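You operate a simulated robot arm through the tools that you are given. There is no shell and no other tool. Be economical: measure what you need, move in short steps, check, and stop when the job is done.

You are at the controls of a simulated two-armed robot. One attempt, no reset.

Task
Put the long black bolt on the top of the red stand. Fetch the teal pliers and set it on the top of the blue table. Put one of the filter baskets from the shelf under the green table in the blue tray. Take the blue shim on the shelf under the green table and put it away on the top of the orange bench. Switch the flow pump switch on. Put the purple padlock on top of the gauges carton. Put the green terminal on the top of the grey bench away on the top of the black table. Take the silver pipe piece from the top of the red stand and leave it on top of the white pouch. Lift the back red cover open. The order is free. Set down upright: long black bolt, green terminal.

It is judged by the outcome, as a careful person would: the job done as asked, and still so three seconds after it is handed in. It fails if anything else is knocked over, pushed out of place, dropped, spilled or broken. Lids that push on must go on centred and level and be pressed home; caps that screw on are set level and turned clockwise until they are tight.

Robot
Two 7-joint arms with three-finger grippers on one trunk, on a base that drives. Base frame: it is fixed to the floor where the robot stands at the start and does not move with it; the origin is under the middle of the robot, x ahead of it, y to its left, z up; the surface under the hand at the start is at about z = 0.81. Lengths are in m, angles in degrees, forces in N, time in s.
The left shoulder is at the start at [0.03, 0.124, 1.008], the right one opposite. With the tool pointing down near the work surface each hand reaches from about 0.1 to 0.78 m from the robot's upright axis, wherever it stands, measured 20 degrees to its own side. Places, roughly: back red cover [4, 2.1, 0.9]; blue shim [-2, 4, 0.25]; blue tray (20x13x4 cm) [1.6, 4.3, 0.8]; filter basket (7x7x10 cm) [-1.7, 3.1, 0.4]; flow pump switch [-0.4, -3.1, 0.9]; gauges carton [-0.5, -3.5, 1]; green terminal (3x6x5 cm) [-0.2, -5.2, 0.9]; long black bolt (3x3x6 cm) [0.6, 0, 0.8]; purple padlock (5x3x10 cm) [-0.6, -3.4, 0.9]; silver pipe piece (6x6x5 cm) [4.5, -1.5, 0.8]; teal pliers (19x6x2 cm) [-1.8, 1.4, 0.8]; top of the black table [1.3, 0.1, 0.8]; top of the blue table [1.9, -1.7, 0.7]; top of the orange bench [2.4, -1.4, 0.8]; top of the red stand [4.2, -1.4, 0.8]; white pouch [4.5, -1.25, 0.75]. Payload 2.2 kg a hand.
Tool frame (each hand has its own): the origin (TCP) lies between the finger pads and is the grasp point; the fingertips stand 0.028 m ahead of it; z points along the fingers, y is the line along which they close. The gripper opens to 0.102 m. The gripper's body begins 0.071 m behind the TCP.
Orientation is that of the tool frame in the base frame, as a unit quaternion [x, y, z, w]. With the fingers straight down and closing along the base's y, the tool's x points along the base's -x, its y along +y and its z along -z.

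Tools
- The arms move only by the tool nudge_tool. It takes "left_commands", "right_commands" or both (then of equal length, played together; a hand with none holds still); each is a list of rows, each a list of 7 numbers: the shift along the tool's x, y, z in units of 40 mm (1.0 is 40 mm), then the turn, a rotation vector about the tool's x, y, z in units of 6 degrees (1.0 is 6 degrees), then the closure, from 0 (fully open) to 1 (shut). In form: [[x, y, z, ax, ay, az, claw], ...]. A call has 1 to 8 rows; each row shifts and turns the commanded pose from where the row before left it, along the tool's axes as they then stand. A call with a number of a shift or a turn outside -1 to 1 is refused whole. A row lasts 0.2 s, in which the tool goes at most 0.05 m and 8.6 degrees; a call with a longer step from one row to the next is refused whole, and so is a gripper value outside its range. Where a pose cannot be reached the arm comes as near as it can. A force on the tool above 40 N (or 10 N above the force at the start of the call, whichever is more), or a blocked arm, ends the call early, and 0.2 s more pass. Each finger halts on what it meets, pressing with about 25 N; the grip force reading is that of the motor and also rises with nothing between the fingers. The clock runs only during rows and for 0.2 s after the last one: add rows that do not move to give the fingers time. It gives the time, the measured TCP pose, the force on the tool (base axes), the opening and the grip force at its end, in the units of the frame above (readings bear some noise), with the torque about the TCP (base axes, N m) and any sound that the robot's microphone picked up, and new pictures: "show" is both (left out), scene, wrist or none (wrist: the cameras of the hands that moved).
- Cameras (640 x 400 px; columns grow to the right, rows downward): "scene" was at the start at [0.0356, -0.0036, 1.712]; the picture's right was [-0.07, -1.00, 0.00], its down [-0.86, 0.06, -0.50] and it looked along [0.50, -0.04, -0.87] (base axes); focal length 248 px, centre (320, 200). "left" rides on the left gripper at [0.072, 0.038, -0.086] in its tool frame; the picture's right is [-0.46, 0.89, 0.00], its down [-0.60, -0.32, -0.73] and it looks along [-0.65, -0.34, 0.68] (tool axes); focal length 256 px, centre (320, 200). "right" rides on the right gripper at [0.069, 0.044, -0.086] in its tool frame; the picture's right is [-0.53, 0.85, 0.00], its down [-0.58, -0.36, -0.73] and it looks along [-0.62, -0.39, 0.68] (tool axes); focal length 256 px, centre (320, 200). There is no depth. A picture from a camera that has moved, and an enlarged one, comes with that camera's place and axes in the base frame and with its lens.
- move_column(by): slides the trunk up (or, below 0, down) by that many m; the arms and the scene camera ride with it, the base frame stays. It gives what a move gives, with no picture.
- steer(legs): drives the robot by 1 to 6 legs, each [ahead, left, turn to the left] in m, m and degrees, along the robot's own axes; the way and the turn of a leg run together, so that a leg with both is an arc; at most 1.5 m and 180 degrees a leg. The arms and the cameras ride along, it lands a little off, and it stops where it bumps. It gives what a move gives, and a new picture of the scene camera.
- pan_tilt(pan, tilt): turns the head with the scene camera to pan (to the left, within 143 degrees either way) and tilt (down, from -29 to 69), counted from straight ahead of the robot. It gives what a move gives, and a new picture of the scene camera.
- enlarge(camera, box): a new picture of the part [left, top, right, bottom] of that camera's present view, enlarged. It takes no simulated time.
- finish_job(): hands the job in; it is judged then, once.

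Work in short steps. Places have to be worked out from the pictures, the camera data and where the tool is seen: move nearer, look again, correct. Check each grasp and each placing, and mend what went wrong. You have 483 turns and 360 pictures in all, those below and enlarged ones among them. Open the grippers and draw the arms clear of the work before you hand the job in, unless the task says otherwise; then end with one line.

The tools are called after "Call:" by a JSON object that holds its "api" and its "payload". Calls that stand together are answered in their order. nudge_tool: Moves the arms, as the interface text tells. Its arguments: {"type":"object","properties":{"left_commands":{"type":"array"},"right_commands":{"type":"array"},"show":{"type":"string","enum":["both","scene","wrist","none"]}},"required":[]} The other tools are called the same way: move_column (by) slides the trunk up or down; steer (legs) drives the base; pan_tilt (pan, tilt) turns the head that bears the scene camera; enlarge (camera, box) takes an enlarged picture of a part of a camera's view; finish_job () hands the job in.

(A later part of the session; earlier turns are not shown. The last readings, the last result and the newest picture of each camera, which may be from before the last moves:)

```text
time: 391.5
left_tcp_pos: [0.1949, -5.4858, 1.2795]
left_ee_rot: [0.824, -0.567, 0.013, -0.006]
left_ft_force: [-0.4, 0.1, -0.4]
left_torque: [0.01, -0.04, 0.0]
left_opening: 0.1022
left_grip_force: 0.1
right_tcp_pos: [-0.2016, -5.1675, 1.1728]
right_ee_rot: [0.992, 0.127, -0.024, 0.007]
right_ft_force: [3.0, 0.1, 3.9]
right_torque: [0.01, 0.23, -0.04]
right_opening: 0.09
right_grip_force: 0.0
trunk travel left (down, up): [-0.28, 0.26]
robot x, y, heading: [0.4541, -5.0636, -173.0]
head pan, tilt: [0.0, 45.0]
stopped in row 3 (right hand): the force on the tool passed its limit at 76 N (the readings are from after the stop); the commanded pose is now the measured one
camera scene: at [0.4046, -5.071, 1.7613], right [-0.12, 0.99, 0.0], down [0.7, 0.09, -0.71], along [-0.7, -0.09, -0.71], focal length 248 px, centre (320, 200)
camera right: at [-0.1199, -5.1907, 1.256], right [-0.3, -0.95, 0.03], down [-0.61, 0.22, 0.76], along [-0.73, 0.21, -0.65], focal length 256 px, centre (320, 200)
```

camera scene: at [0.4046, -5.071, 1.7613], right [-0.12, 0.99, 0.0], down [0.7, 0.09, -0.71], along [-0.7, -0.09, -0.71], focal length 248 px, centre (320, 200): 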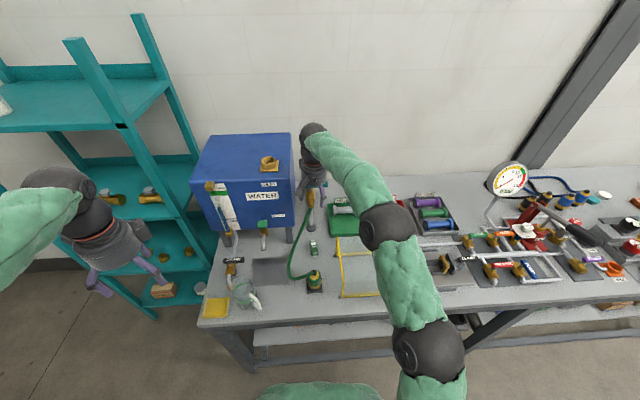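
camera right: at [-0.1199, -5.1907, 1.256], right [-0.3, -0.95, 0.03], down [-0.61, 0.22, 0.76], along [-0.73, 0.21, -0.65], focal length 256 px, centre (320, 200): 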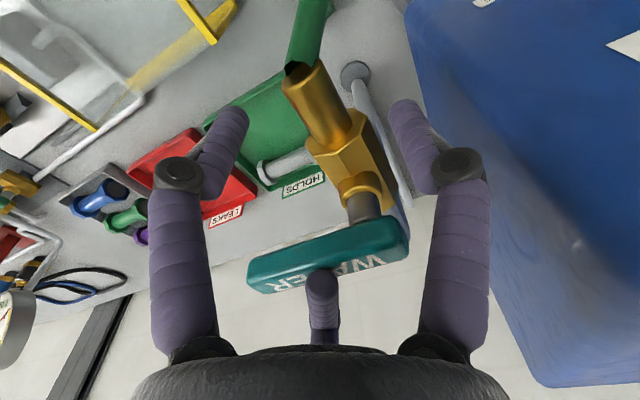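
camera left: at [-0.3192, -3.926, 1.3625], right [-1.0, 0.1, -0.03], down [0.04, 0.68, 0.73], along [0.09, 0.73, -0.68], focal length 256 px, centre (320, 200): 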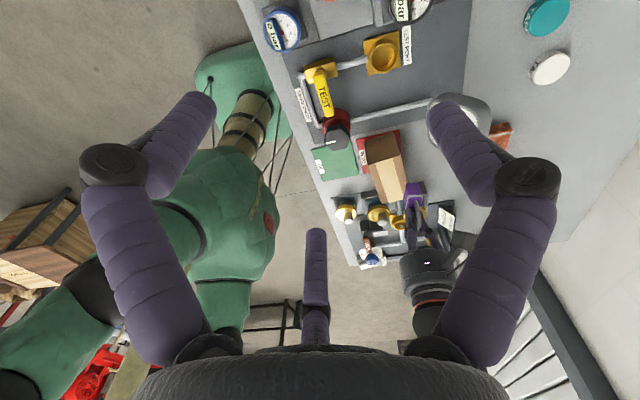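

The hand came down on the tall WATER tap handle behind the terminal. I lift straight up at once and check it.

Call:
{"api": "nudge_tool", "payload": {"right_commands": [[0, 0, -0.5, 0, 0, 0, 0.2], [0, 0, -1, 0, 0, 0, 0.2], [0, 0, -1, 0, 0, 0, 0.2]], "show": "wrist"}}

Call:
{"api": "nudge_tool", "payload": {"right_commands": [[1, 0, 0, 0, 0, 0, 0.2], [1, 0, 0, 0, 0, 0, 0.2], [1, 0, 0, 0, 0, 0, 0.2], [1, -1, 0, 0, 0, 0, 0.2], [0, -1, 0, 0, 0, 0, 0.2], [0, -1, 0, 0, 0, 0, 0.2]], "show": "none"}}

Call:
{"api": "enlarge", "payload": {"camera": "scene", "box": [180, 130, 460, 305]}}

```text
time: 392.3
left_tcp_pos: [0.1944, -5.4864, 1.2799]
left_ee_rot: [0.824, -0.566, 0.014, -0.006]
left_ft_force: [0.1, 0.0, 0.4]
left_torque: [0.01, 0.0, 0.01]
left_opening: 0.1018
left_grip_force: 0.1
right_tcp_pos: [-0.1956, -5.1666, 1.2707]
right_ee_rot: [0.992, 0.127, -0.023, 0.005]
right_ft_force: [0.0, -0.4, 0.0]
right_torque: [0.02, -0.01, 0.01]
right_opening: 0.0861
right_grip_force: 0.6
trunk travel left (down, up): [-0.28, 0.26]
robot x, y, heading: [0.4564, -5.0667, -173.1]
head pan, tilt: [0.0, 45.0]
camera right: at [-0.114, -5.1909, 1.3531], right [-0.3, -0.95, 0.03], down [-0.62, 0.22, 0.76], along [-0.73, 0.21, -0.65], focal length 256 px, centre (320, 200)
```

right: 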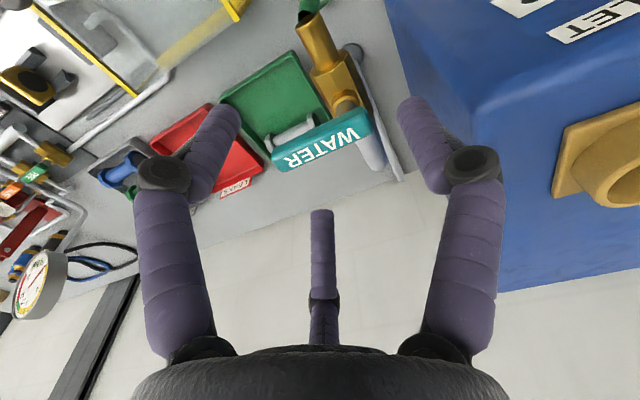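

```text
refused: row 4 steps farther than a row can; nothing moved
```

```text
2.29 times, centred on (320, 218) of scene
camera zoom: at [0.404, -5.0711, 1.7614], right [-0.12, 0.99, 0.0], down [0.7, 0.09, -0.71], along [-0.7, -0.09, -0.71], focal length 566 px, centre (320, 160)
```

zoom: 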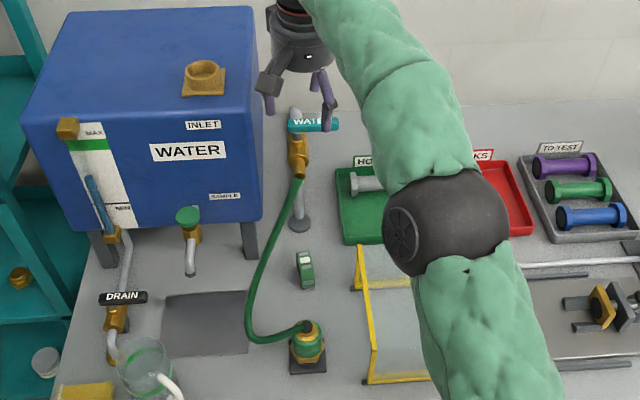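

The tap is unchanged. Its handle stands close behind the terminal, so I'll come in with the hand tilted back towards me (fingers pointing down and away).

Call:
{"api": "nudge_tool", "payload": {"right_commands": [[1, 0, 0, 0, 0, 0, 0.2], [1, 0, 0, 0, 0, 0, 0.2], [0, 0, 0, 0, -1, 0, 0.2], [0, 0, 0, 0, -1, 0, 0.2], [0, 0, 0, 0, -1, 0, 0.2], [0, 0, 0, 0, -1, 0, 0.2]], "show": "wrist"}}

```text
time: 393.7
left_tcp_pos: [0.1942, -5.4851, 1.2796]
left_ee_rot: [0.825, -0.566, 0.013, -0.006]
left_ft_force: [0.3, 0.3, -0.1]
left_torque: [-0.02, 0.04, 0.03]
left_opening: 0.1019
left_grip_force: 0.0
right_tcp_pos: [-0.1201, -5.1445, 1.2667]
right_ee_rot: [0.965, 0.124, -0.23, 0.033]
right_ft_force: [-0.5, 0.3, -0.6]
right_torque: [0.03, 0.01, 0.01]
right_opening: 0.0819
right_grip_force: 0.2
trunk travel left (down, up): [-0.28, 0.26]
robot x, y, heading: [0.4535, -5.0658, -173.2]
head pan, tilt: [0.0, 45.0]
camera right: at [-0.012, -5.1613, 1.3129], right [-0.25, -0.94, 0.25], down [-0.27, 0.31, 0.91], along [-0.93, 0.16, -0.33], focal length 256 px, centre (320, 200)
```

right: 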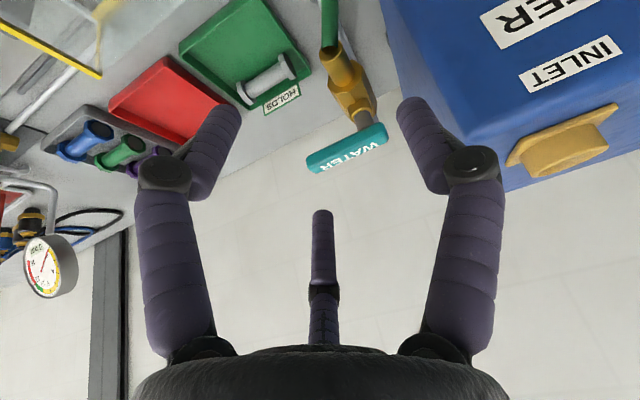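

I lower to just above the terminal along the tilted approach.

Call:
{"api": "nudge_tool", "payload": {"right_commands": [[0.35, 0, 0.86, 0, 0, 0, 0.2], [0.35, 0, 0.86, 0, 0, 0, 0.2], [0.35, 0, 0.86, 0, 0, 0, 0.2], [0.35, 0, 0.86, 0, 0, 0, 0.2], [0.35, 0, 0.86, 0, 0, 0, 0.2], [0.35, 0, 0.86, 0, 0, 0, 0.2], [0.35, 0, 0.86, 0, 0, 0, 0.2], [0, 0, 0, 0, 0, 0, 0.2]], "show": "wrist"}}

Call:
{"api": "enlarge", "payload": {"camera": "scene", "box": [250, 200, 378, 280]}}

```text
time: 395.5
left_tcp_pos: [0.194, -5.4855, 1.2796]
left_ee_rot: [0.823, -0.567, 0.013, -0.006]
left_ft_force: [0.3, 0.6, 0.2]
left_torque: [0.02, 0.01, -0.02]
left_opening: 0.1019
left_grip_force: 0.1
right_tcp_pos: [-0.1415, -5.1505, 1.0073]
right_ee_rot: [0.965, 0.123, -0.23, 0.032]
right_ft_force: [0.3, -0.3, -0.7]
right_torque: [0.0, 0.0, -0.02]
right_opening: 0.0814
right_grip_force: 0.1
trunk travel left (down, up): [-0.28, 0.26]
robot x, y, heading: [0.4542, -5.0668, -173.1]
head pan, tilt: [0.0, 45.0]
camera right: at [-0.0332, -5.1681, 1.0542], right [-0.25, -0.94, 0.25], down [-0.27, 0.31, 0.91], along [-0.93, 0.16, -0.33], focal length 256 px, centre (320, 200)
```

right: 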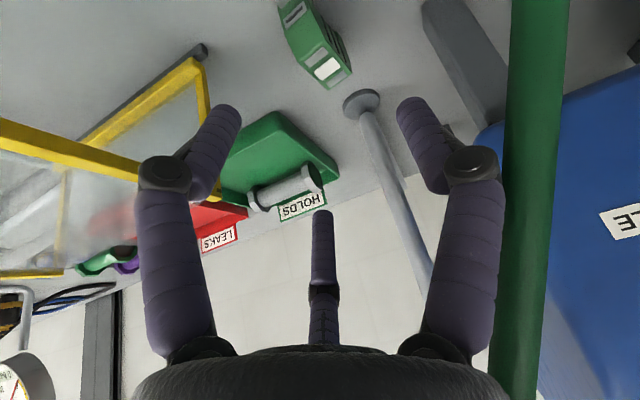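

```text
5.00 times, centred on (314, 240) of scene
camera zoom: at [0.4043, -5.0709, 1.7615], right [-0.12, 0.99, 0.0], down [0.7, 0.09, -0.71], along [-0.7, -0.09, -0.71], focal length 1239 px, centre (350, 0)
```

zoom: 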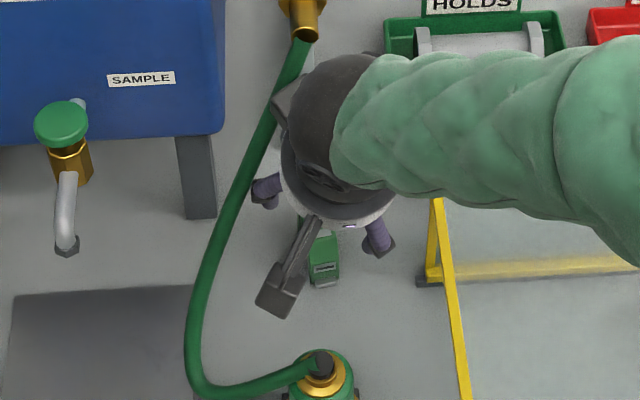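

The terminal is at ≈[-0.20,-5.173], clear of the hose. I go in along the finger direction.

Call:
{"api": "nudge_tool", "payload": {"right_commands": [[0.12, -0.1, 0.9, 0, 0, 0, 0.2], [0.13, 0, 0.9, 0, 0, 0, 0.2], [0, 0, 0.9, 0, 0, 0, 0.2], [0, 0, 0, 0, 0, 0, 0.2]], "show": "wrist"}}

Call:
{"api": "enlarge", "payload": {"camera": "scene", "box": [250, 210, 378, 290]}}

```text
time: 396.5
left_tcp_pos: [0.1948, -5.4857, 1.2799]
left_ee_rot: [0.824, -0.567, 0.012, -0.006]
left_ft_force: [-0.4, -0.2, 0.7]
left_torque: [-0.03, 0.01, 0.0]
left_opening: 0.1019
left_grip_force: 0.0
right_tcp_pos: [-0.183, -5.1566, 0.908]
right_ee_rot: [0.965, 0.123, -0.23, 0.032]
right_ft_force: [0.0, 0.0, -0.7]
right_torque: [0.01, 0.0, 0.0]
right_opening: 0.0817
right_grip_force: 0.0
trunk travel left (down, up): [-0.28, 0.26]
robot x, y, heading: [0.457, -5.0661, -173.3]
head pan, tilt: [0.0, 45.0]
camera right: at [-0.0752, -5.1738, 0.9537], right [-0.25, -0.94, 0.25], down [-0.27, 0.31, 0.91], along [-0.93, 0.16, -0.33], focal length 256 px, centre (320, 200)
```

right: 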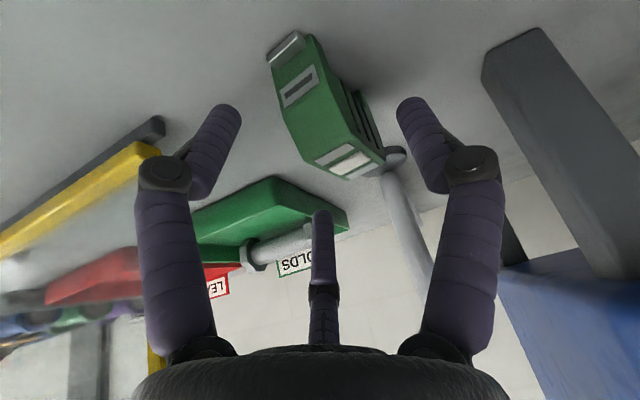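

```text
5.00 times, centred on (314, 250) of scene
camera zoom: at [0.4048, -5.0706, 1.7615], right [-0.12, 0.99, 0.0], down [0.7, 0.09, -0.71], along [-0.7, -0.09, -0.71], focal length 1239 px, centre (350, -50)
```

zoom: 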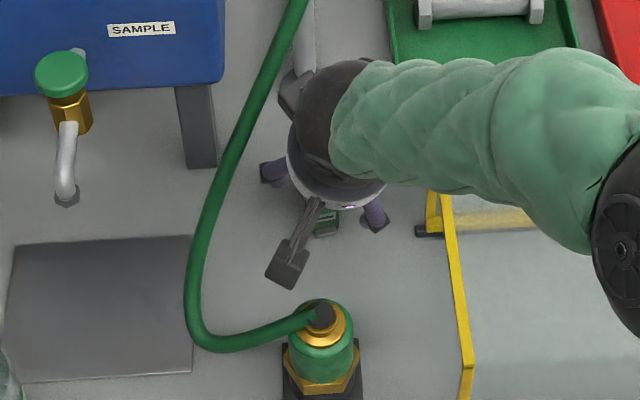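

Aligned between the fingers. I advance the last 4.5 cm and close.

Call:
{"api": "nudge_tool", "payload": {"right_commands": [[0, -0.08, 0.6, 0, 0, 0, 0.2], [0, 0, 0.5, 0, 0, 0, 0.2], [0, 0, 0, 0, 0, 0, 0.2], [0, 0, 0, 0, 0, 0, 0.9], [0, 0, 0, 0, 0, 0, 0.9], [0, 0, 0, 0, 0, 0, 0.9]], "show": "wrist"}}

```text
time: 397.0
left_tcp_pos: [0.193, -5.4856, 1.2806]
left_ee_rot: [0.824, -0.567, 0.013, -0.007]
left_ft_force: [-0.8, 0.2, -0.2]
left_torque: [0.04, -0.05, 0.0]
left_opening: 0.1019
left_grip_force: 0.0
right_tcp_pos: [-0.1973, -5.1581, 0.8797]
right_ee_rot: [0.965, 0.121, -0.23, 0.031]
right_ft_force: [17.0, -0.6, 20.1]
right_torque: [0.62, -1.59, -0.48]
right_opening: 0.0917
right_grip_force: 3.4
trunk travel left (down, up): [-0.28, 0.26]
robot x, y, heading: [0.458, -5.0664, -172.9]
head pan, tilt: [0.0, 45.0]
stopped in row 2 (right hand): the force on the tool passed its limit at 44 N (the readings are from after the stop); the commanded pose is now the measured one
camera right: at [-0.0899, -5.1754, 0.9253], right [-0.25, -0.94, 0.24], down [-0.27, 0.31, 0.91], along [-0.93, 0.16, -0.33], focal length 256 px, centre (320, 200)
```

right: 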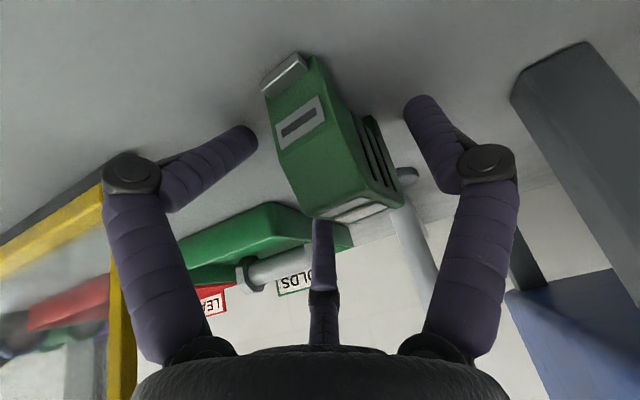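

One finger touched the bench while the far one was still too high: the tilt is too great. I back out, reduce it to about 15°, and go in again.

Call:
{"api": "nudge_tool", "payload": {"right_commands": [[0, 0, -0.6, 0, 0, 0, 0.2], [0, 0, -0.65, 0, 0, 0, 0.2], [0, 0, 0, 0, 1, 0, 0.2], [0, 0, 0, 0, 1, 0, 0.2], [-0.32, 0.06, 0, 0, 0, 0, 0.2], [0, 0, 0, 0, 0, 0, 0.2]], "show": "wrist"}}

Call:
{"api": "enlarge", "payload": {"camera": "scene", "box": [250, 210, 378, 290]}}

```text
time: 398.4
left_tcp_pos: [0.194, -5.4847, 1.2803]
left_ee_rot: [0.824, -0.566, 0.013, -0.006]
left_ft_force: [-0.3, 0.2, 0.3]
left_torque: [0.0, -0.05, -0.02]
left_opening: 0.1021
left_grip_force: 0.2
right_tcp_pos: [-0.1869, -5.1561, 0.9279]
right_ee_rot: [0.984, 0.125, -0.128, 0.018]
right_ft_force: [-0.5, 0.1, 0.5]
right_torque: [0.01, -0.02, 0.0]
right_opening: 0.0815
right_grip_force: 0.1
trunk travel left (down, up): [-0.28, 0.26]
robot x, y, heading: [0.4559, -5.0673, -172.8]
head pan, tilt: [0.0, 45.0]
camera right: at [-0.0895, -5.1761, 0.9941], right [-0.29, -0.95, 0.14], down [-0.45, 0.26, 0.85], along [-0.85, 0.18, -0.5], focal length 256 px, centre (320, 200)
```

right: 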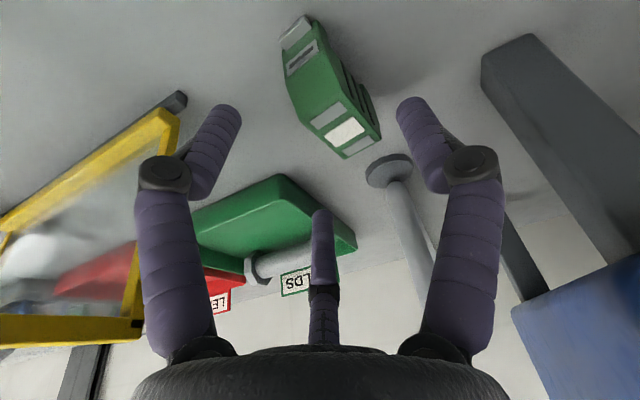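

```text
5.00 times, centred on (314, 250) of scene
camera zoom: at [0.4059, -5.0697, 1.7614], right [-0.12, 0.99, 0.0], down [0.7, 0.09, -0.71], along [-0.7, -0.09, -0.71], focal length 1239 px, centre (350, -50)
```

zoom: 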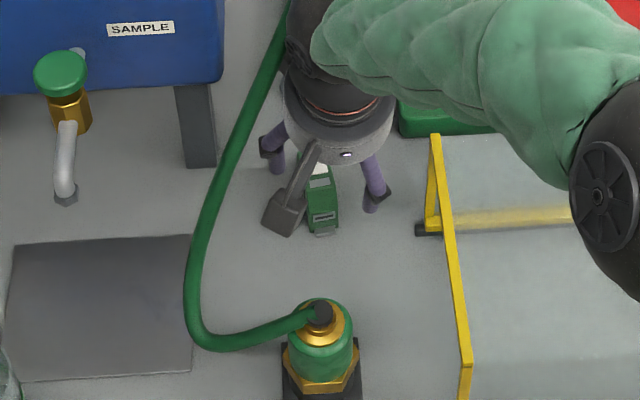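

Good alignment. I advance and close.

Call:
{"api": "nudge_tool", "payload": {"right_commands": [[0, 0, 0.6, 0, 0, 0, 0.2], [0, 0, 0.4, 0, 0, 0, 0.2], [0, 0, 0.25, 0, 0, 0, 0.2], [0, 0, 0, 0, 0, 0, 0.2]], "show": "wrist"}}

```text
time: 399.4
left_tcp_pos: [0.1949, -5.4859, 1.2801]
left_ee_rot: [0.825, -0.565, 0.013, -0.005]
left_ft_force: [-0.1, -0.5, 0.0]
left_torque: [0.01, -0.04, -0.02]
left_opening: 0.1022
left_grip_force: 0.0
right_tcp_pos: [-0.2026, -5.1604, 0.8822]
right_ee_rot: [0.984, 0.125, -0.129, 0.018]
right_ft_force: [3.9, -0.5, 7.7]
right_torque: [0.31, -0.35, -0.24]
right_opening: 0.0853
right_grip_force: 2.3
trunk travel left (down, up): [-0.28, 0.26]
robot x, y, heading: [0.4567, -5.0651, -173.0]
head pan, tilt: [0.0, 45.0]
camera right: at [-0.1046, -5.1806, 0.9477], right [-0.29, -0.95, 0.14], down [-0.45, 0.26, 0.86], along [-0.85, 0.18, -0.5], focal length 256 px, centre (320, 200)
```

right: 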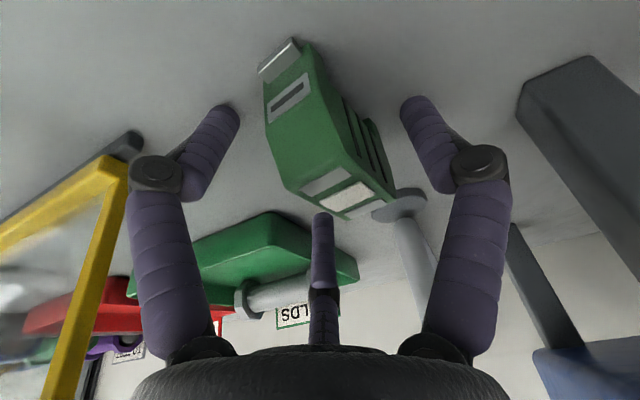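

A finger lightly touches the bench, deep enough. I close.

Call:
{"api": "nudge_tool", "payload": {"right_commands": [[0, 0, -0.06, 0, 0, 0, 0.2], [0, 0, 0, 0, 0, 0, 0.9], [0, 0, 0, 0, 0, 0, 0.9], [0, 0, 0, 0, 0, 0, 0.9]], "show": "wrist"}}

```text
time: 400.4
left_tcp_pos: [0.1939, -5.4852, 1.2812]
left_ee_rot: [0.824, -0.566, 0.013, -0.006]
left_ft_force: [0.1, 0.4, 0.9]
left_torque: [0.03, 0.0, 0.01]
left_opening: 0.102
left_grip_force: 0.1
right_tcp_pos: [-0.2008, -5.1606, 0.8839]
right_ee_rot: [0.984, 0.125, -0.129, 0.018]
right_ft_force: [1.0, 0.4, 11.0]
right_torque: [-0.1, -0.11, -0.06]
right_opening: 0.0367
right_grip_force: 25.1
trunk travel left (down, up): [-0.28, 0.26]
robot x, y, heading: [0.4555, -5.068, -173.1]
head pan, tilt: [0.0, 45.0]
camera right: at [-0.1036, -5.1804, 0.9496], right [-0.29, -0.95, 0.14], down [-0.45, 0.26, 0.86], along [-0.85, 0.18, -0.5], focal length 256 px, centre (320, 200)
```

right: 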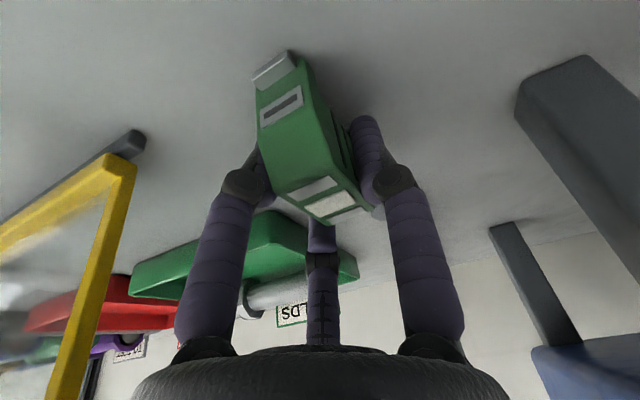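

Gripped (0.037). I lift out along the tilted path.

Call:
{"api": "nudge_tool", "payload": {"right_commands": [[0, 0, -0.5, 0, 0, 0, 0.9], [0, 0, -0.8, 0, 0, 0, 0.9], [0, 0, -1, 0, 0, 0, 0.9], [0, 0, -1, 0, 0, 0, 0.9], [0, 0, -1, 0, 0, 0, 0.9], [0, 0, -1, 0, 0, 0, 0.9]], "show": "both"}}

```text
time: 401.6
left_tcp_pos: [0.1948, -5.4854, 1.2818]
left_ee_rot: [0.825, -0.566, 0.012, -0.005]
left_ft_force: [1.5, -0.5, 0.5]
left_torque: [-0.01, 0.08, -0.01]
left_opening: 0.1021
left_grip_force: 0.0
right_tcp_pos: [-0.1527, -5.1472, 1.0112]
right_ee_rot: [0.985, 0.128, -0.113, 0.011]
right_ft_force: [1.7, 1.3, -4.7]
right_torque: [-0.14, 0.16, 0.04]
right_opening: 0.0366
right_grip_force: 25.4
trunk travel left (down, up): [-0.28, 0.26]
robot x, y, heading: [0.456, -5.0674, -172.9]
head pan, tilt: [0.0, 45.0]
stopped in row 5 (right hand): the force on the tool passed its limit at 98 N (the readings are from after the stop); the commanded pose is now the measured one
camera scene: at [0.4039, -5.071, 1.7615], right [-0.12, 0.99, 0.0], down [0.7, 0.09, -0.71], along [-0.7, -0.09, -0.71], focal length 248 px, centre (320, 200)
camera right: at [-0.0576, -5.1665, 1.0798], right [-0.29, -0.95, 0.12], down [-0.48, 0.25, 0.84], along [-0.83, 0.19, -0.52], focal length 256 px, centre (320, 200)
```

scene: 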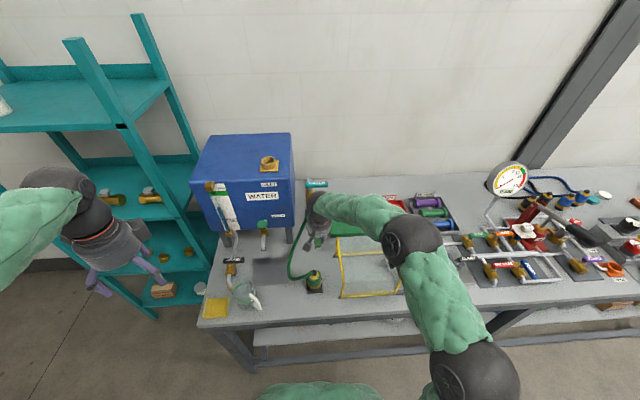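
right: 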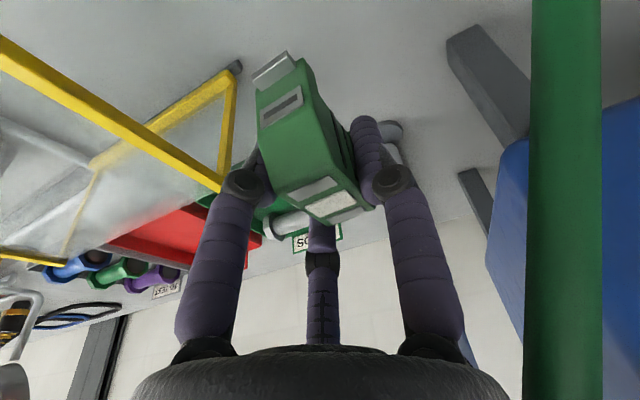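

Something stopped the lift. I zoom on the tap and wrist.

Call:
{"api": "enlarge", "payload": {"camera": "scene", "box": [260, 160, 388, 240]}}

```text
5.00 times, centred on (324, 200) of scene
camera zoom: at [0.4039, -5.071, 1.7615], right [-0.12, 0.99, 0.0], down [0.7, 0.09, -0.71], along [-0.7, -0.09, -0.71], focal length 1239 px, centre (300, 200)
```

zoom: 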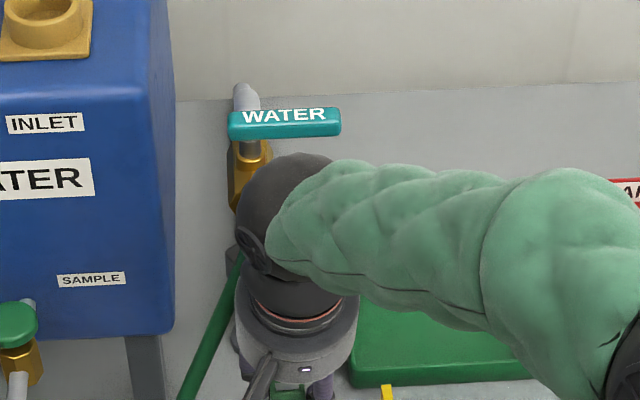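

The wrist is against the tap's outlet. I move straight away from it, towards the robot, then up.

Call:
{"api": "nudge_tool", "payload": {"right_commands": [[0.5, 0.13, -0.1, 0, 0, 0, 0.9], [0.9, 0.23, -0.2, 0, 0, 0, 0.9], [0.9, 0.23, -0.2, 0, 0, 0, 0.9], [0.9, 0.23, -0.2, 0, 0, 0, 0.9], [0.9, 0.23, -0.2, 0, 0, 0, 0.9]], "show": "both"}}

Call:
{"api": "enlarge", "payload": {"camera": "scene", "box": [200, 140, 440, 290]}}

```text
time: 402.8
left_tcp_pos: [0.1944, -5.4857, 1.2815]
left_ee_rot: [0.824, -0.566, 0.013, -0.006]
left_ft_force: [-0.7, -0.1, 0.6]
left_torque: [0.04, 0.03, -0.01]
left_opening: 0.1021
left_grip_force: 0.0
right_tcp_pos: [0.0233, -5.143, 1.012]
right_ee_rot: [0.985, 0.128, -0.116, 0.013]
right_ft_force: [0.2, -0.3, -1.0]
right_torque: [0.0, 0.0, -0.01]
right_opening: 0.0366
right_grip_force: 25.1
trunk travel left (down, up): [-0.28, 0.26]
robot x, y, heading: [0.4562, -5.0657, -172.8]
head pan, tilt: [0.0, 45.0]
camera scene: at [0.4046, -5.0709, 1.7615], right [-0.12, 0.99, 0.0], down [0.7, 0.09, -0.71], along [-0.7, -0.09, -0.71], focal length 248 px, centre (320, 200)
camera right: at [0.118, -5.1636, 1.0789], right [-0.29, -0.95, 0.12], down [-0.47, 0.25, 0.85], along [-0.83, 0.19, -0.52], focal length 256 px, centre (320, 200)
```

scene: 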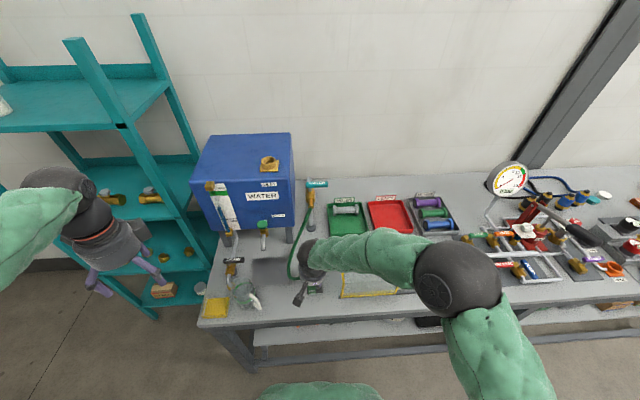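
right: 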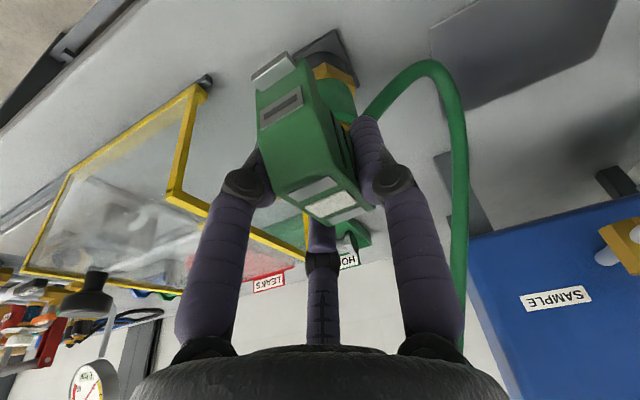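

```text
2.67 times, centred on (320, 215) of scene
camera zoom: at [0.4046, -5.0709, 1.7615], right [-0.12, 0.99, 0.0], down [0.7, 0.09, -0.71], along [-0.7, -0.09, -0.71], focal length 661 px, centre (320, 160)
```

zoom: 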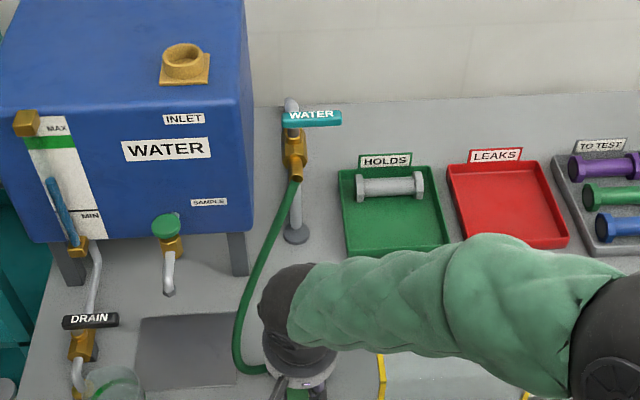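

Terminal held; the tap is where it was. I raise the hand and drive north towards the black table, slipping between bench and drum pedestals.

Call:
{"api": "nudge_tool", "payload": {"right_commands": [[-0.2, 0, -0.9, 0, 0, 0, 0.9], [-0.2, 0, -0.9, 0, 0, 0, 0.9], [-0.2, 0, -0.9, 0, 0, 0, 0.9], [-0.2, 0, -0.9, 0, 0, 0, 0.9], [-0.2, 0, -0.9, 0, 0, 0, 0.9]], "show": "none"}}

Call:
{"api": "steer", "payload": {"legs": [[-0.05, -1.4, 0], [0.02, -0.95, 0], [0.05, -1.3, 0]]}}

```text
time: 404.0
left_tcp_pos: [0.194, -5.4864, 1.2806]
left_ee_rot: [0.825, -0.565, 0.013, -0.007]
left_ft_force: [-1.2, 0.2, -0.1]
left_torque: [0.01, -0.01, 0.01]
left_opening: 0.1019
left_grip_force: 0.1
right_tcp_pos: [0.0194, -5.1445, 1.1974]
right_ee_rot: [0.985, 0.127, -0.115, 0.013]
right_ft_force: [0.7, -0.1, -0.5]
right_torque: [0.0, 0.01, 0.01]
right_opening: 0.0369
right_grip_force: 24.8
trunk travel left (down, up): [-0.28, 0.26]
robot x, y, heading: [0.4539, -5.0689, -173.0]
head pan, tilt: [0.0, 45.0]
```

```text
time: 421.8
left_tcp_pos: [-0.3749, -1.863, 1.2821]
left_ee_rot: [0.841, -0.541, 0.012, -0.007]
left_ft_force: [0.3, 0.2, -0.3]
left_torque: [-0.03, 0.03, -0.02]
left_opening: 0.1019
left_grip_force: 0.1
right_tcp_pos: [-0.5699, -1.5326, 1.1988]
right_ee_rot: [0.981, 0.156, -0.115, 0.017]
right_ft_force: [-1.4, 0.2, -0.7]
right_torque: [-0.03, 0.01, -0.02]
right_opening: 0.0365
right_grip_force: 24.8
trunk travel left (down, up): [-0.28, 0.26]
robot x, y, heading: [-0.1369, -1.4308, -169.4]
head pan, tilt: [0.0, 45.0]
camera scene: at [-0.1906, -1.4365, 1.7614], right [-0.18, 0.98, 0.0], down [0.7, 0.13, -0.71], along [-0.7, -0.13, -0.71], focal length 248 px, centre (320, 200)
```

scene: 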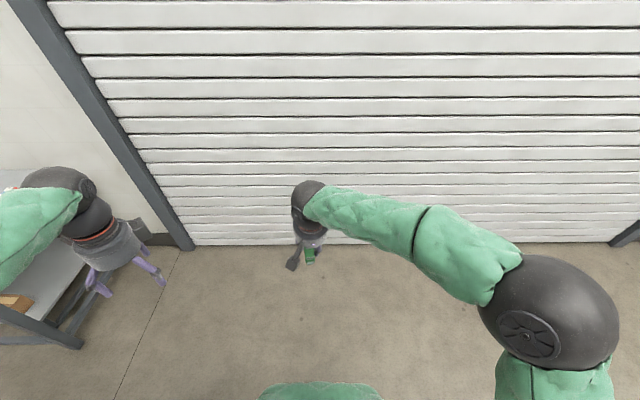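

I turn to face +x and go to the start place in front of the black table.

Call:
{"api": "steer", "payload": {"legs": [[0, 0, 177], [-0.07, 1.42, 0], [0.33, 0, 0]]}}

Call:
{"api": "pan_tilt", "payload": {"pan": 0, "tilt": 55}}

```text
time: 438.1
left_tcp_pos: [0.0802, 0.4466, 1.2813]
left_ee_rot: [0.538, 0.843, -0.006, -0.012]
left_ft_force: [0.1, 0.2, 0.8]
left_torque: [-0.01, 0.04, 0.03]
left_opening: 0.102
left_grip_force: 0.0
right_tcp_pos: [0.2767, 0.1175, 1.1967]
right_ee_rot: [-0.16, 0.98, 0.017, 0.116]
right_ft_force: [0.1, 0.6, 0.1]
right_torque: [0.01, 0.0, 0.02]
right_opening: 0.037
right_grip_force: 24.4
trunk travel left (down, up): [-0.28, 0.26]
robot x, y, heading: [-0.1541, 0.0118, 10.8]
head pan, tilt: [0.0, 45.0]
camera scene: at [-0.1038, 0.0208, 1.7614], right [0.19, -0.98, 0.0], down [-0.7, -0.13, -0.71], along [0.69, 0.13, -0.71], focal length 248 px, centre (320, 200)
```

scene: 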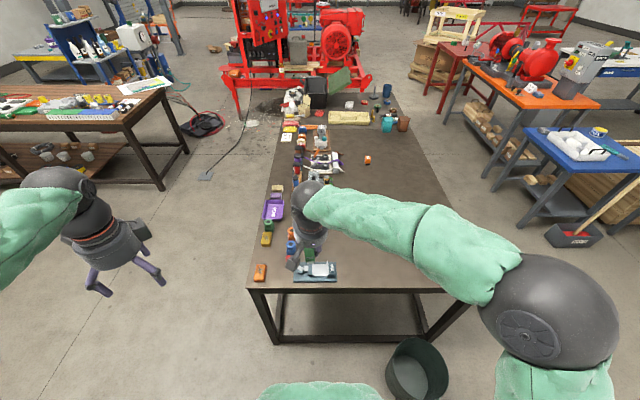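

```text
time: 438.8
left_tcp_pos: [0.0785, 0.4455, 1.2823]
left_ee_rot: [0.538, 0.843, -0.006, -0.013]
left_ft_force: [-0.5, 0.4, 0.8]
left_torque: [0.01, -0.01, 0.04]
left_opening: 0.1019
left_grip_force: 0.0
right_tcp_pos: [0.2754, 0.1172, 1.1972]
right_ee_rot: [-0.16, 0.98, 0.017, 0.114]
right_ft_force: [0.6, 0.3, -0.1]
right_torque: [0.02, -0.01, 0.01]
right_opening: 0.0369
right_grip_force: 25.3
trunk travel left (down, up): [-0.28, 0.26]
robot x, y, heading: [-0.1555, 0.012, 10.8]
head pan, tilt: [0.0, 55.0]
camera scene: at [-0.1144, 0.0188, 1.7481], right [0.19, -0.98, 0.0], down [-0.8, -0.15, -0.57], along [0.56, 0.11, -0.82], focal length 248 px, centre (320, 200)
```

scene: 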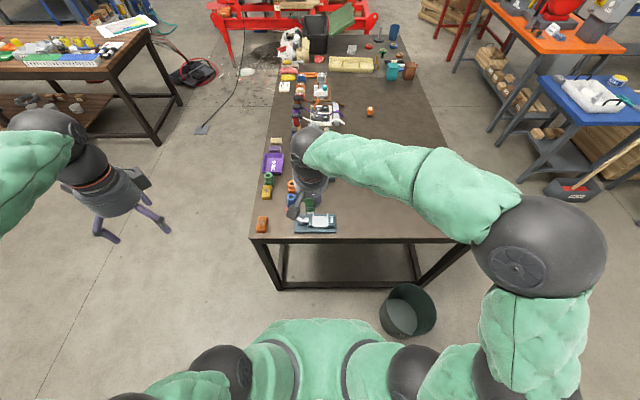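

I drive 10 cm nearer and carry the terminal over a free spot near [0.63,-0.08].

Call:
{"api": "steer", "payload": {"legs": [[0.1, 0, 0]]}}

Call:
{"api": "nudge_tool", "payload": {"right_commands": [[-0.39, -0.88, 0.4, 0, -0.29, 0, 0.9], [-0.39, -0.88, 0.4, 0, 0, 0, 0.9], [-0.39, -0.88, 0.4, 0, 0, 0, 0.9], [-0.39, -0.88, 0.72, 0, 0, 0, 0.9], [-0.39, -0.88, 0.72, 0, 0, 0, 0.9], [-0.39, -0.88, 0.72, 0, 0, 0, 0.9], [-0.39, -0.88, 0.72, 0, 0, 0, 0.9], [-0.39, -0.88, 0.72, 0, 0, 0, 0.9]], "show": "both"}}

```text
time: 439.9
left_tcp_pos: [0.1782, 0.4641, 1.281]
left_ee_rot: [0.538, 0.843, -0.008, -0.013]
left_ft_force: [-0.6, 0.2, 0.4]
left_torque: [0.0, 0.05, -0.01]
left_opening: 0.1019
left_grip_force: 0.1
right_tcp_pos: [0.3752, 0.1373, 1.1984]
right_ee_rot: [-0.16, 0.98, 0.018, 0.115]
right_ft_force: [0.3, -0.3, -1.5]
right_torque: [0.01, 0.01, 0.01]
right_opening: 0.037
right_grip_force: 24.5
trunk travel left (down, up): [-0.28, 0.26]
robot x, y, heading: [-0.0599, 0.0305, 10.7]
head pan, tilt: [0.0, 55.0]
camera scene: at [-0.0144, 0.0378, 1.748], right [0.19, -0.98, 0.0], down [-0.81, -0.15, -0.57], along [0.56, 0.11, -0.82], focal length 248 px, centre (320, 200)
```

scene: 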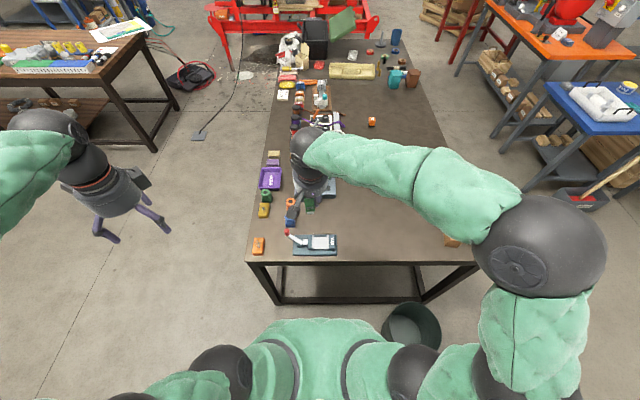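

```text
time: 441.7
left_tcp_pos: [0.1799, 0.4642, 1.2803]
left_ee_rot: [0.538, 0.843, -0.007, -0.013]
left_ft_force: [0.6, 0.0, 0.4]
left_torque: [0.0, 0.01, 0.0]
left_opening: 0.1019
left_grip_force: 0.1
right_tcp_pos: [0.627, -0.0783, 1.0451]
right_ee_rot: [-0.159, 0.978, 0.02, 0.13]
right_ft_force: [0.2, -0.4, -0.2]
right_torque: [-0.01, 0.02, -0.01]
right_opening: 0.0369
right_grip_force: 24.6
trunk travel left (down, up): [-0.28, 0.26]
robot x, y, heading: [-0.0561, 0.0267, 10.7]
head pan, tilt: [0.0, 55.0]
camera scene: at [-0.0139, 0.0366, 1.7479], right [0.19, -0.98, 0.0], down [-0.81, -0.15, -0.57], along [0.56, 0.11, -0.82], focal length 248 px, centre (320, 200)
camera right: at [0.5285, -0.0652, 1.11], right [0.22, 0.97, 0.14], down [0.46, -0.23, 0.86], along [0.86, -0.13, -0.5], focal length 256 px, centre (320, 200)
```

scene: 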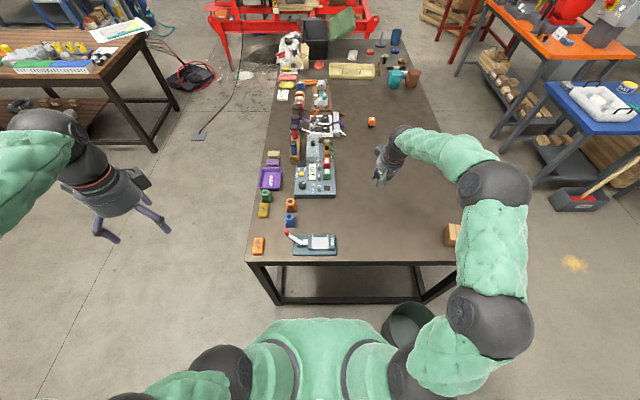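
right: 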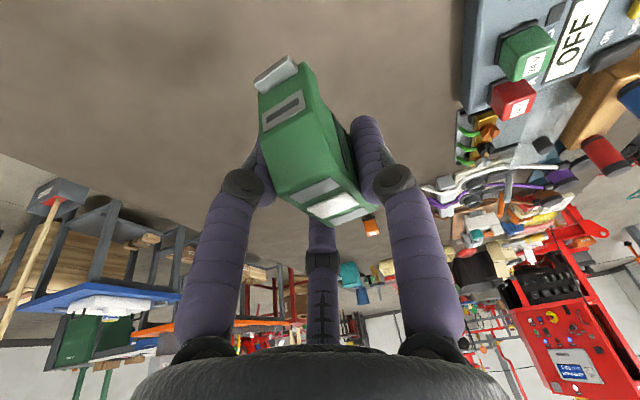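

Orientation is as at the grasp. I lower straight down.

Call:
{"api": "nudge_tool", "payload": {"right_commands": [[0.257, 0, 0.966, 0, 0, 0, 0.9], [0.257, 0, 0.966, 0, 0, 0, 0.9], [0.257, 0, 0.966, 0, 0, 0, 0.9], [0.257, 0, 0.966, 0, 0, 0, 0.9], [0, 0, 0, 0, 0, 0, 0.9]], "show": "none"}}

Call:
{"api": "enlarge", "payload": {"camera": "scene", "box": [330, 120, 458, 200]}}

```text
time: 442.9
left_tcp_pos: [0.1769, 0.4654, 1.2806]
left_ee_rot: [0.538, 0.843, -0.007, -0.012]
left_ft_force: [-0.7, 0.3, 0.0]
left_torque: [-0.05, -0.03, 0.03]
left_opening: 0.1018
left_grip_force: 0.1
right_tcp_pos: [0.6244, -0.0795, 0.8852]
right_ee_rot: [-0.16, 0.978, 0.019, 0.13]
right_ft_force: [-0.7, -0.1, -1.0]
right_torque: [0.01, -0.03, 0.02]
right_opening: 0.0369
right_grip_force: 24.8
trunk travel left (down, up): [-0.28, 0.26]
robot x, y, heading: [-0.0582, 0.0241, 10.7]
head pan, tilt: [0.0, 55.0]
```

```text
5.00 times, centred on (394, 160) of scene
camera zoom: at [-0.0165, 0.0378, 1.7481], right [0.19, -0.98, 0.0], down [-0.8, -0.15, -0.57], along [0.56, 0.11, -0.82], focal length 1239 px, centre (-50, 400)
```

zoom: 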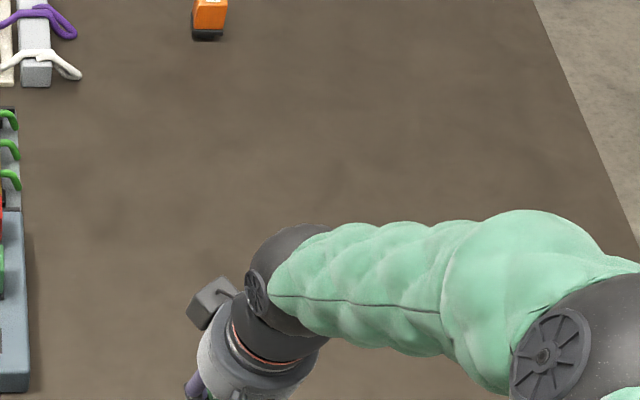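

Now fine steps to contact.

Call:
{"api": "nudge_tool", "payload": {"right_commands": [[0.1, 0, 0.386, 0, 0, 0, 0.9], [0.077, 0, 0.29, 0, 0, 0, 0.9], [0.04, 0, 0.145, 0, 0, 0, 0.9], [0.04, 0, 0.145, 0, 0, 0, 0.9]], "show": "wrist"}}

```text
time: 443.9
left_tcp_pos: [0.1782, 0.4653, 1.2806]
left_ee_rot: [0.538, 0.843, -0.007, -0.013]
left_ft_force: [-0.5, -0.4, 0.0]
left_torque: [0.0, 0.0, 0.03]
left_opening: 0.102
left_grip_force: 0.0
right_tcp_pos: [0.6258, -0.0803, 0.8456]
right_ee_rot: [-0.159, 0.979, 0.02, 0.129]
right_ft_force: [0.3, -0.1, 0.0]
right_torque: [-0.01, -0.03, 0.0]
right_opening: 0.0371
right_grip_force: 25.0
trunk travel left (down, up): [-0.28, 0.26]
robot x, y, heading: [-0.0553, 0.0265, 10.8]
head pan, tilt: [0.0, 55.0]
camera right: at [0.5279, -0.0665, 0.9112], right [0.22, 0.97, 0.14], down [0.46, -0.23, 0.86], along [0.86, -0.13, -0.5], focal length 256 px, centre (320, 200)
```

right: 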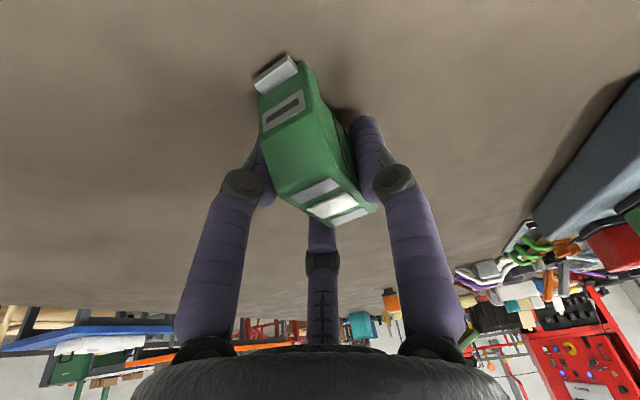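

Very near the surface; I continue in 4 mm steps.

Call:
{"api": "nudge_tool", "payload": {"right_commands": [[0.026, 0, 0.1, 0, 0, 0, 0.9], [0.026, 0, 0.1, 0, 0, 0, 0.9], [0.026, 0, 0.1, 0, 0, 0, 0.9]], "show": "wrist"}}

```text
time: 444.7
left_tcp_pos: [0.1765, 0.4652, 1.2813]
left_ee_rot: [0.539, 0.842, -0.006, -0.012]
left_ft_force: [-0.2, 0.2, -0.4]
left_torque: [0.01, 0.05, 0.02]
left_opening: 0.102
left_grip_force: 0.1
right_tcp_pos: [0.6305, -0.0795, 0.8439]
right_ee_rot: [-0.157, 0.978, 0.018, 0.136]
right_ft_force: [-8.8, 1.4, 20.7]
right_torque: [-0.08, 0.85, -0.15]
right_opening: 0.037
right_grip_force: 24.8
trunk travel left (down, up): [-0.28, 0.26]
robot x, y, heading: [-0.0554, 0.0283, 10.8]
head pan, tilt: [0.0, 55.0]
stopped in row 3 (right hand): the force on the tool passed its limit at 44 N (the readings are from after the stop); the commanded pose is now the measured one
camera right: at [0.5308, -0.0664, 0.9082], right [0.22, 0.97, 0.14], down [0.45, -0.23, 0.86], along [0.86, -0.13, -0.49], focal length 256 px, centre (320, 200)
```

right: 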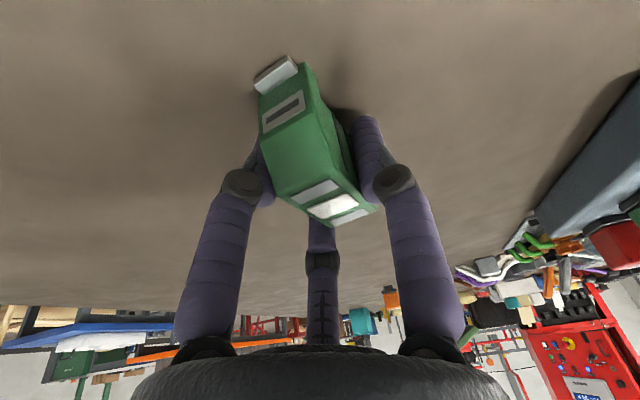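

Touching. I open slowly and let it settle.

Call:
{"api": "nudge_tool", "payload": {"right_commands": [[0, 0, 0, 0, 0, 0, 0.75], [0, 0, 0, 0, 0, 0, 0.62], [0, 0, 0, 0, 0, 0, 0.5], [0, 0, 0, 0, 0, 0, 0.3], [0, 0, 0, 0, 0, 0, 0.1], [0, 0, -0.5, 0, 0, 0, 0.1], [0, 0, -1, 0, 0, 0, 0.1], [0, 0, -1, 0, 0, 0, 0.1]], "show": "wrist"}}

```text
time: 446.5
left_tcp_pos: [0.176, 0.4647, 1.2813]
left_ee_rot: [0.539, 0.842, -0.006, -0.013]
left_ft_force: [-0.7, 0.0, 0.1]
left_torque: [-0.01, 0.01, 0.02]
left_opening: 0.1022
left_grip_force: 0.1
right_tcp_pos: [0.6032, -0.0853, 0.9345]
right_ee_rot: [-0.159, 0.978, 0.018, 0.133]
right_ft_force: [0.2, 0.0, -0.2]
right_torque: [-0.01, 0.0, -0.02]
right_opening: 0.0918
right_grip_force: 0.0
trunk travel left (down, up): [-0.28, 0.26]
robot x, y, heading: [-0.0534, 0.0251, 10.9]
head pan, tilt: [0.0, 55.0]
camera right: at [0.5027, -0.0729, 1.0], right [0.22, 0.97, 0.14], down [0.46, -0.23, 0.86], along [0.86, -0.13, -0.49], focal length 256 px, centre (320, 200)
```

right: 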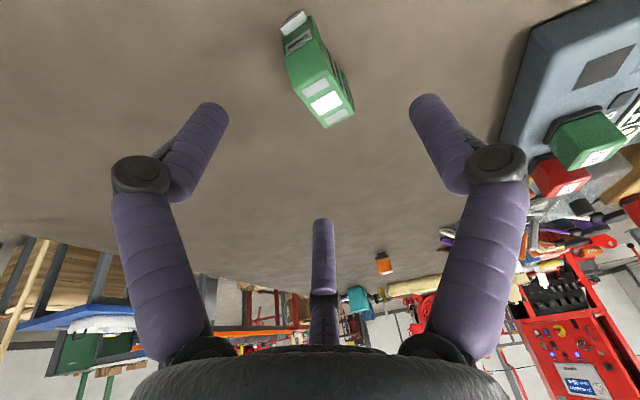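

The terminal stands upright. I raise and level the right hand, then back away and head for the green table's shelf side.

Call:
{"api": "nudge_tool", "payload": {"right_commands": [[0, 0, -1, 0, 0, 0, 0], [0, 0, -1, 0, 0, 0, 0], [0, 0, -1, 0, 0, 0, 0], [0, 0, -1, 0, 0, 0, 0], [0.5, 0, 0, 0, 1, 0, 0], [0.5, 0, 0, 0, 1, 0, 0], [0.5, 0, 0, 0, 0.5, 0, 0], [0.5, 0, 0, 0, 0, 0, 0]], "show": "none"}}

Call:
{"api": "steer", "payload": {"legs": [[-0.6, 0.1, 0], [0, 0, 170], [0, -1.4, 0], [0, -1.3, 0]]}}

Call:
{"api": "pan_tilt", "payload": {"pan": 0, "tilt": 35}}

```text
time: 448.3
left_tcp_pos: [0.1766, 0.4637, 1.2808]
left_ee_rot: [0.538, 0.843, -0.007, -0.012]
left_ft_force: [-0.8, -0.2, 0.2]
left_torque: [0.02, -0.03, 0.01]
left_opening: 0.1019
left_grip_force: 0.1
right_tcp_pos: [0.4883, -0.1254, 1.0815]
right_ee_rot: [-0.159, 0.987, -0.002, 0.006]
right_ft_force: [-0.2, 0.0, -0.3]
right_torque: [-0.03, -0.05, -0.01]
right_opening: 0.1021
right_grip_force: 0.0
trunk travel left (down, up): [-0.28, 0.26]
robot x, y, heading: [-0.0546, 0.027, 10.8]
head pan, tilt: [0.0, 55.0]
```

```text
time: 471.5
left_tcp_pos: [-1.0502, 2.3428, 1.2808]
left_ee_rot: [0.804, -0.595, 0.013, -0.005]
left_ft_force: [0.1, 0.0, 0.1]
left_torque: [-0.04, 0.01, 0.01]
left_opening: 0.1019
left_grip_force: 0.0
right_tcp_pos: [-1.276, 2.9697, 1.0804]
right_ee_rot: [0.996, 0.091, -0.005, -0.003]
right_ft_force: [-0.1, 0.2, -0.2]
right_torque: [-0.02, 0.0, 0.03]
right_opening: 0.1021
right_grip_force: 0.1
trunk travel left (down, up): [-0.28, 0.26]
robot x, y, heading: [-0.7599, 2.7449, -177.3]
head pan, tilt: [0.0, 55.0]
camera scene: at [-0.8008, 2.7414, 1.748], right [-0.05, 1.0, 0.0], down [0.82, 0.04, -0.57], along [-0.57, -0.03, -0.82], focal length 248 px, centre (320, 200)
```

scene: 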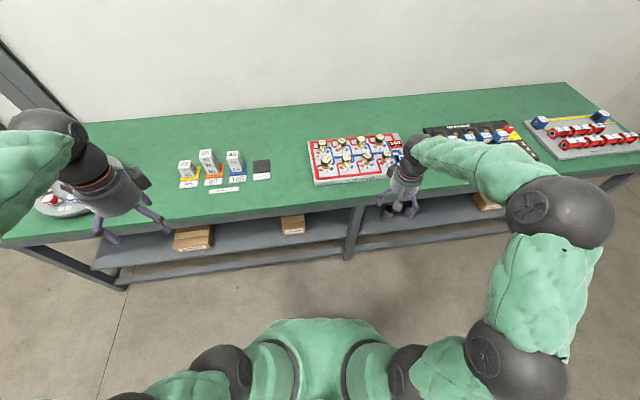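

```text
time: 472.4
left_tcp_pos: [-1.0498, 2.3421, 1.2815]
left_ee_rot: [0.803, -0.595, 0.014, -0.005]
left_ft_force: [0.3, 0.4, 0.2]
left_torque: [-0.03, 0.04, -0.03]
left_opening: 0.1019
left_grip_force: 0.1
right_tcp_pos: [-1.2758, 2.9706, 1.081]
right_ee_rot: [0.996, 0.091, -0.006, -0.003]
right_ft_force: [0.7, 0.0, -1.2]
right_torque: [0.02, 0.0, -0.01]
right_opening: 0.1022
right_grip_force: 0.0
trunk travel left (down, up): [-0.28, 0.26]
robot x, y, heading: [-0.7597, 2.7417, -177.2]
head pan, tilt: [0.0, 35.0]
camera scene: at [-0.8167, 2.7402, 1.7762], right [-0.05, 1.0, 0.0], down [0.57, 0.03, -0.82], along [-0.82, -0.04, -0.57], focal length 248 px, centre (320, 200)
```

scene: 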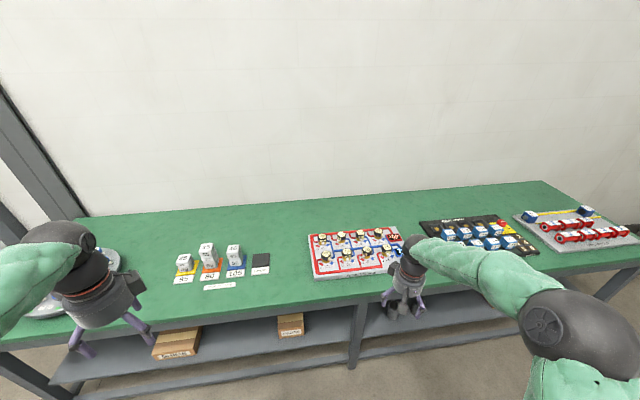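

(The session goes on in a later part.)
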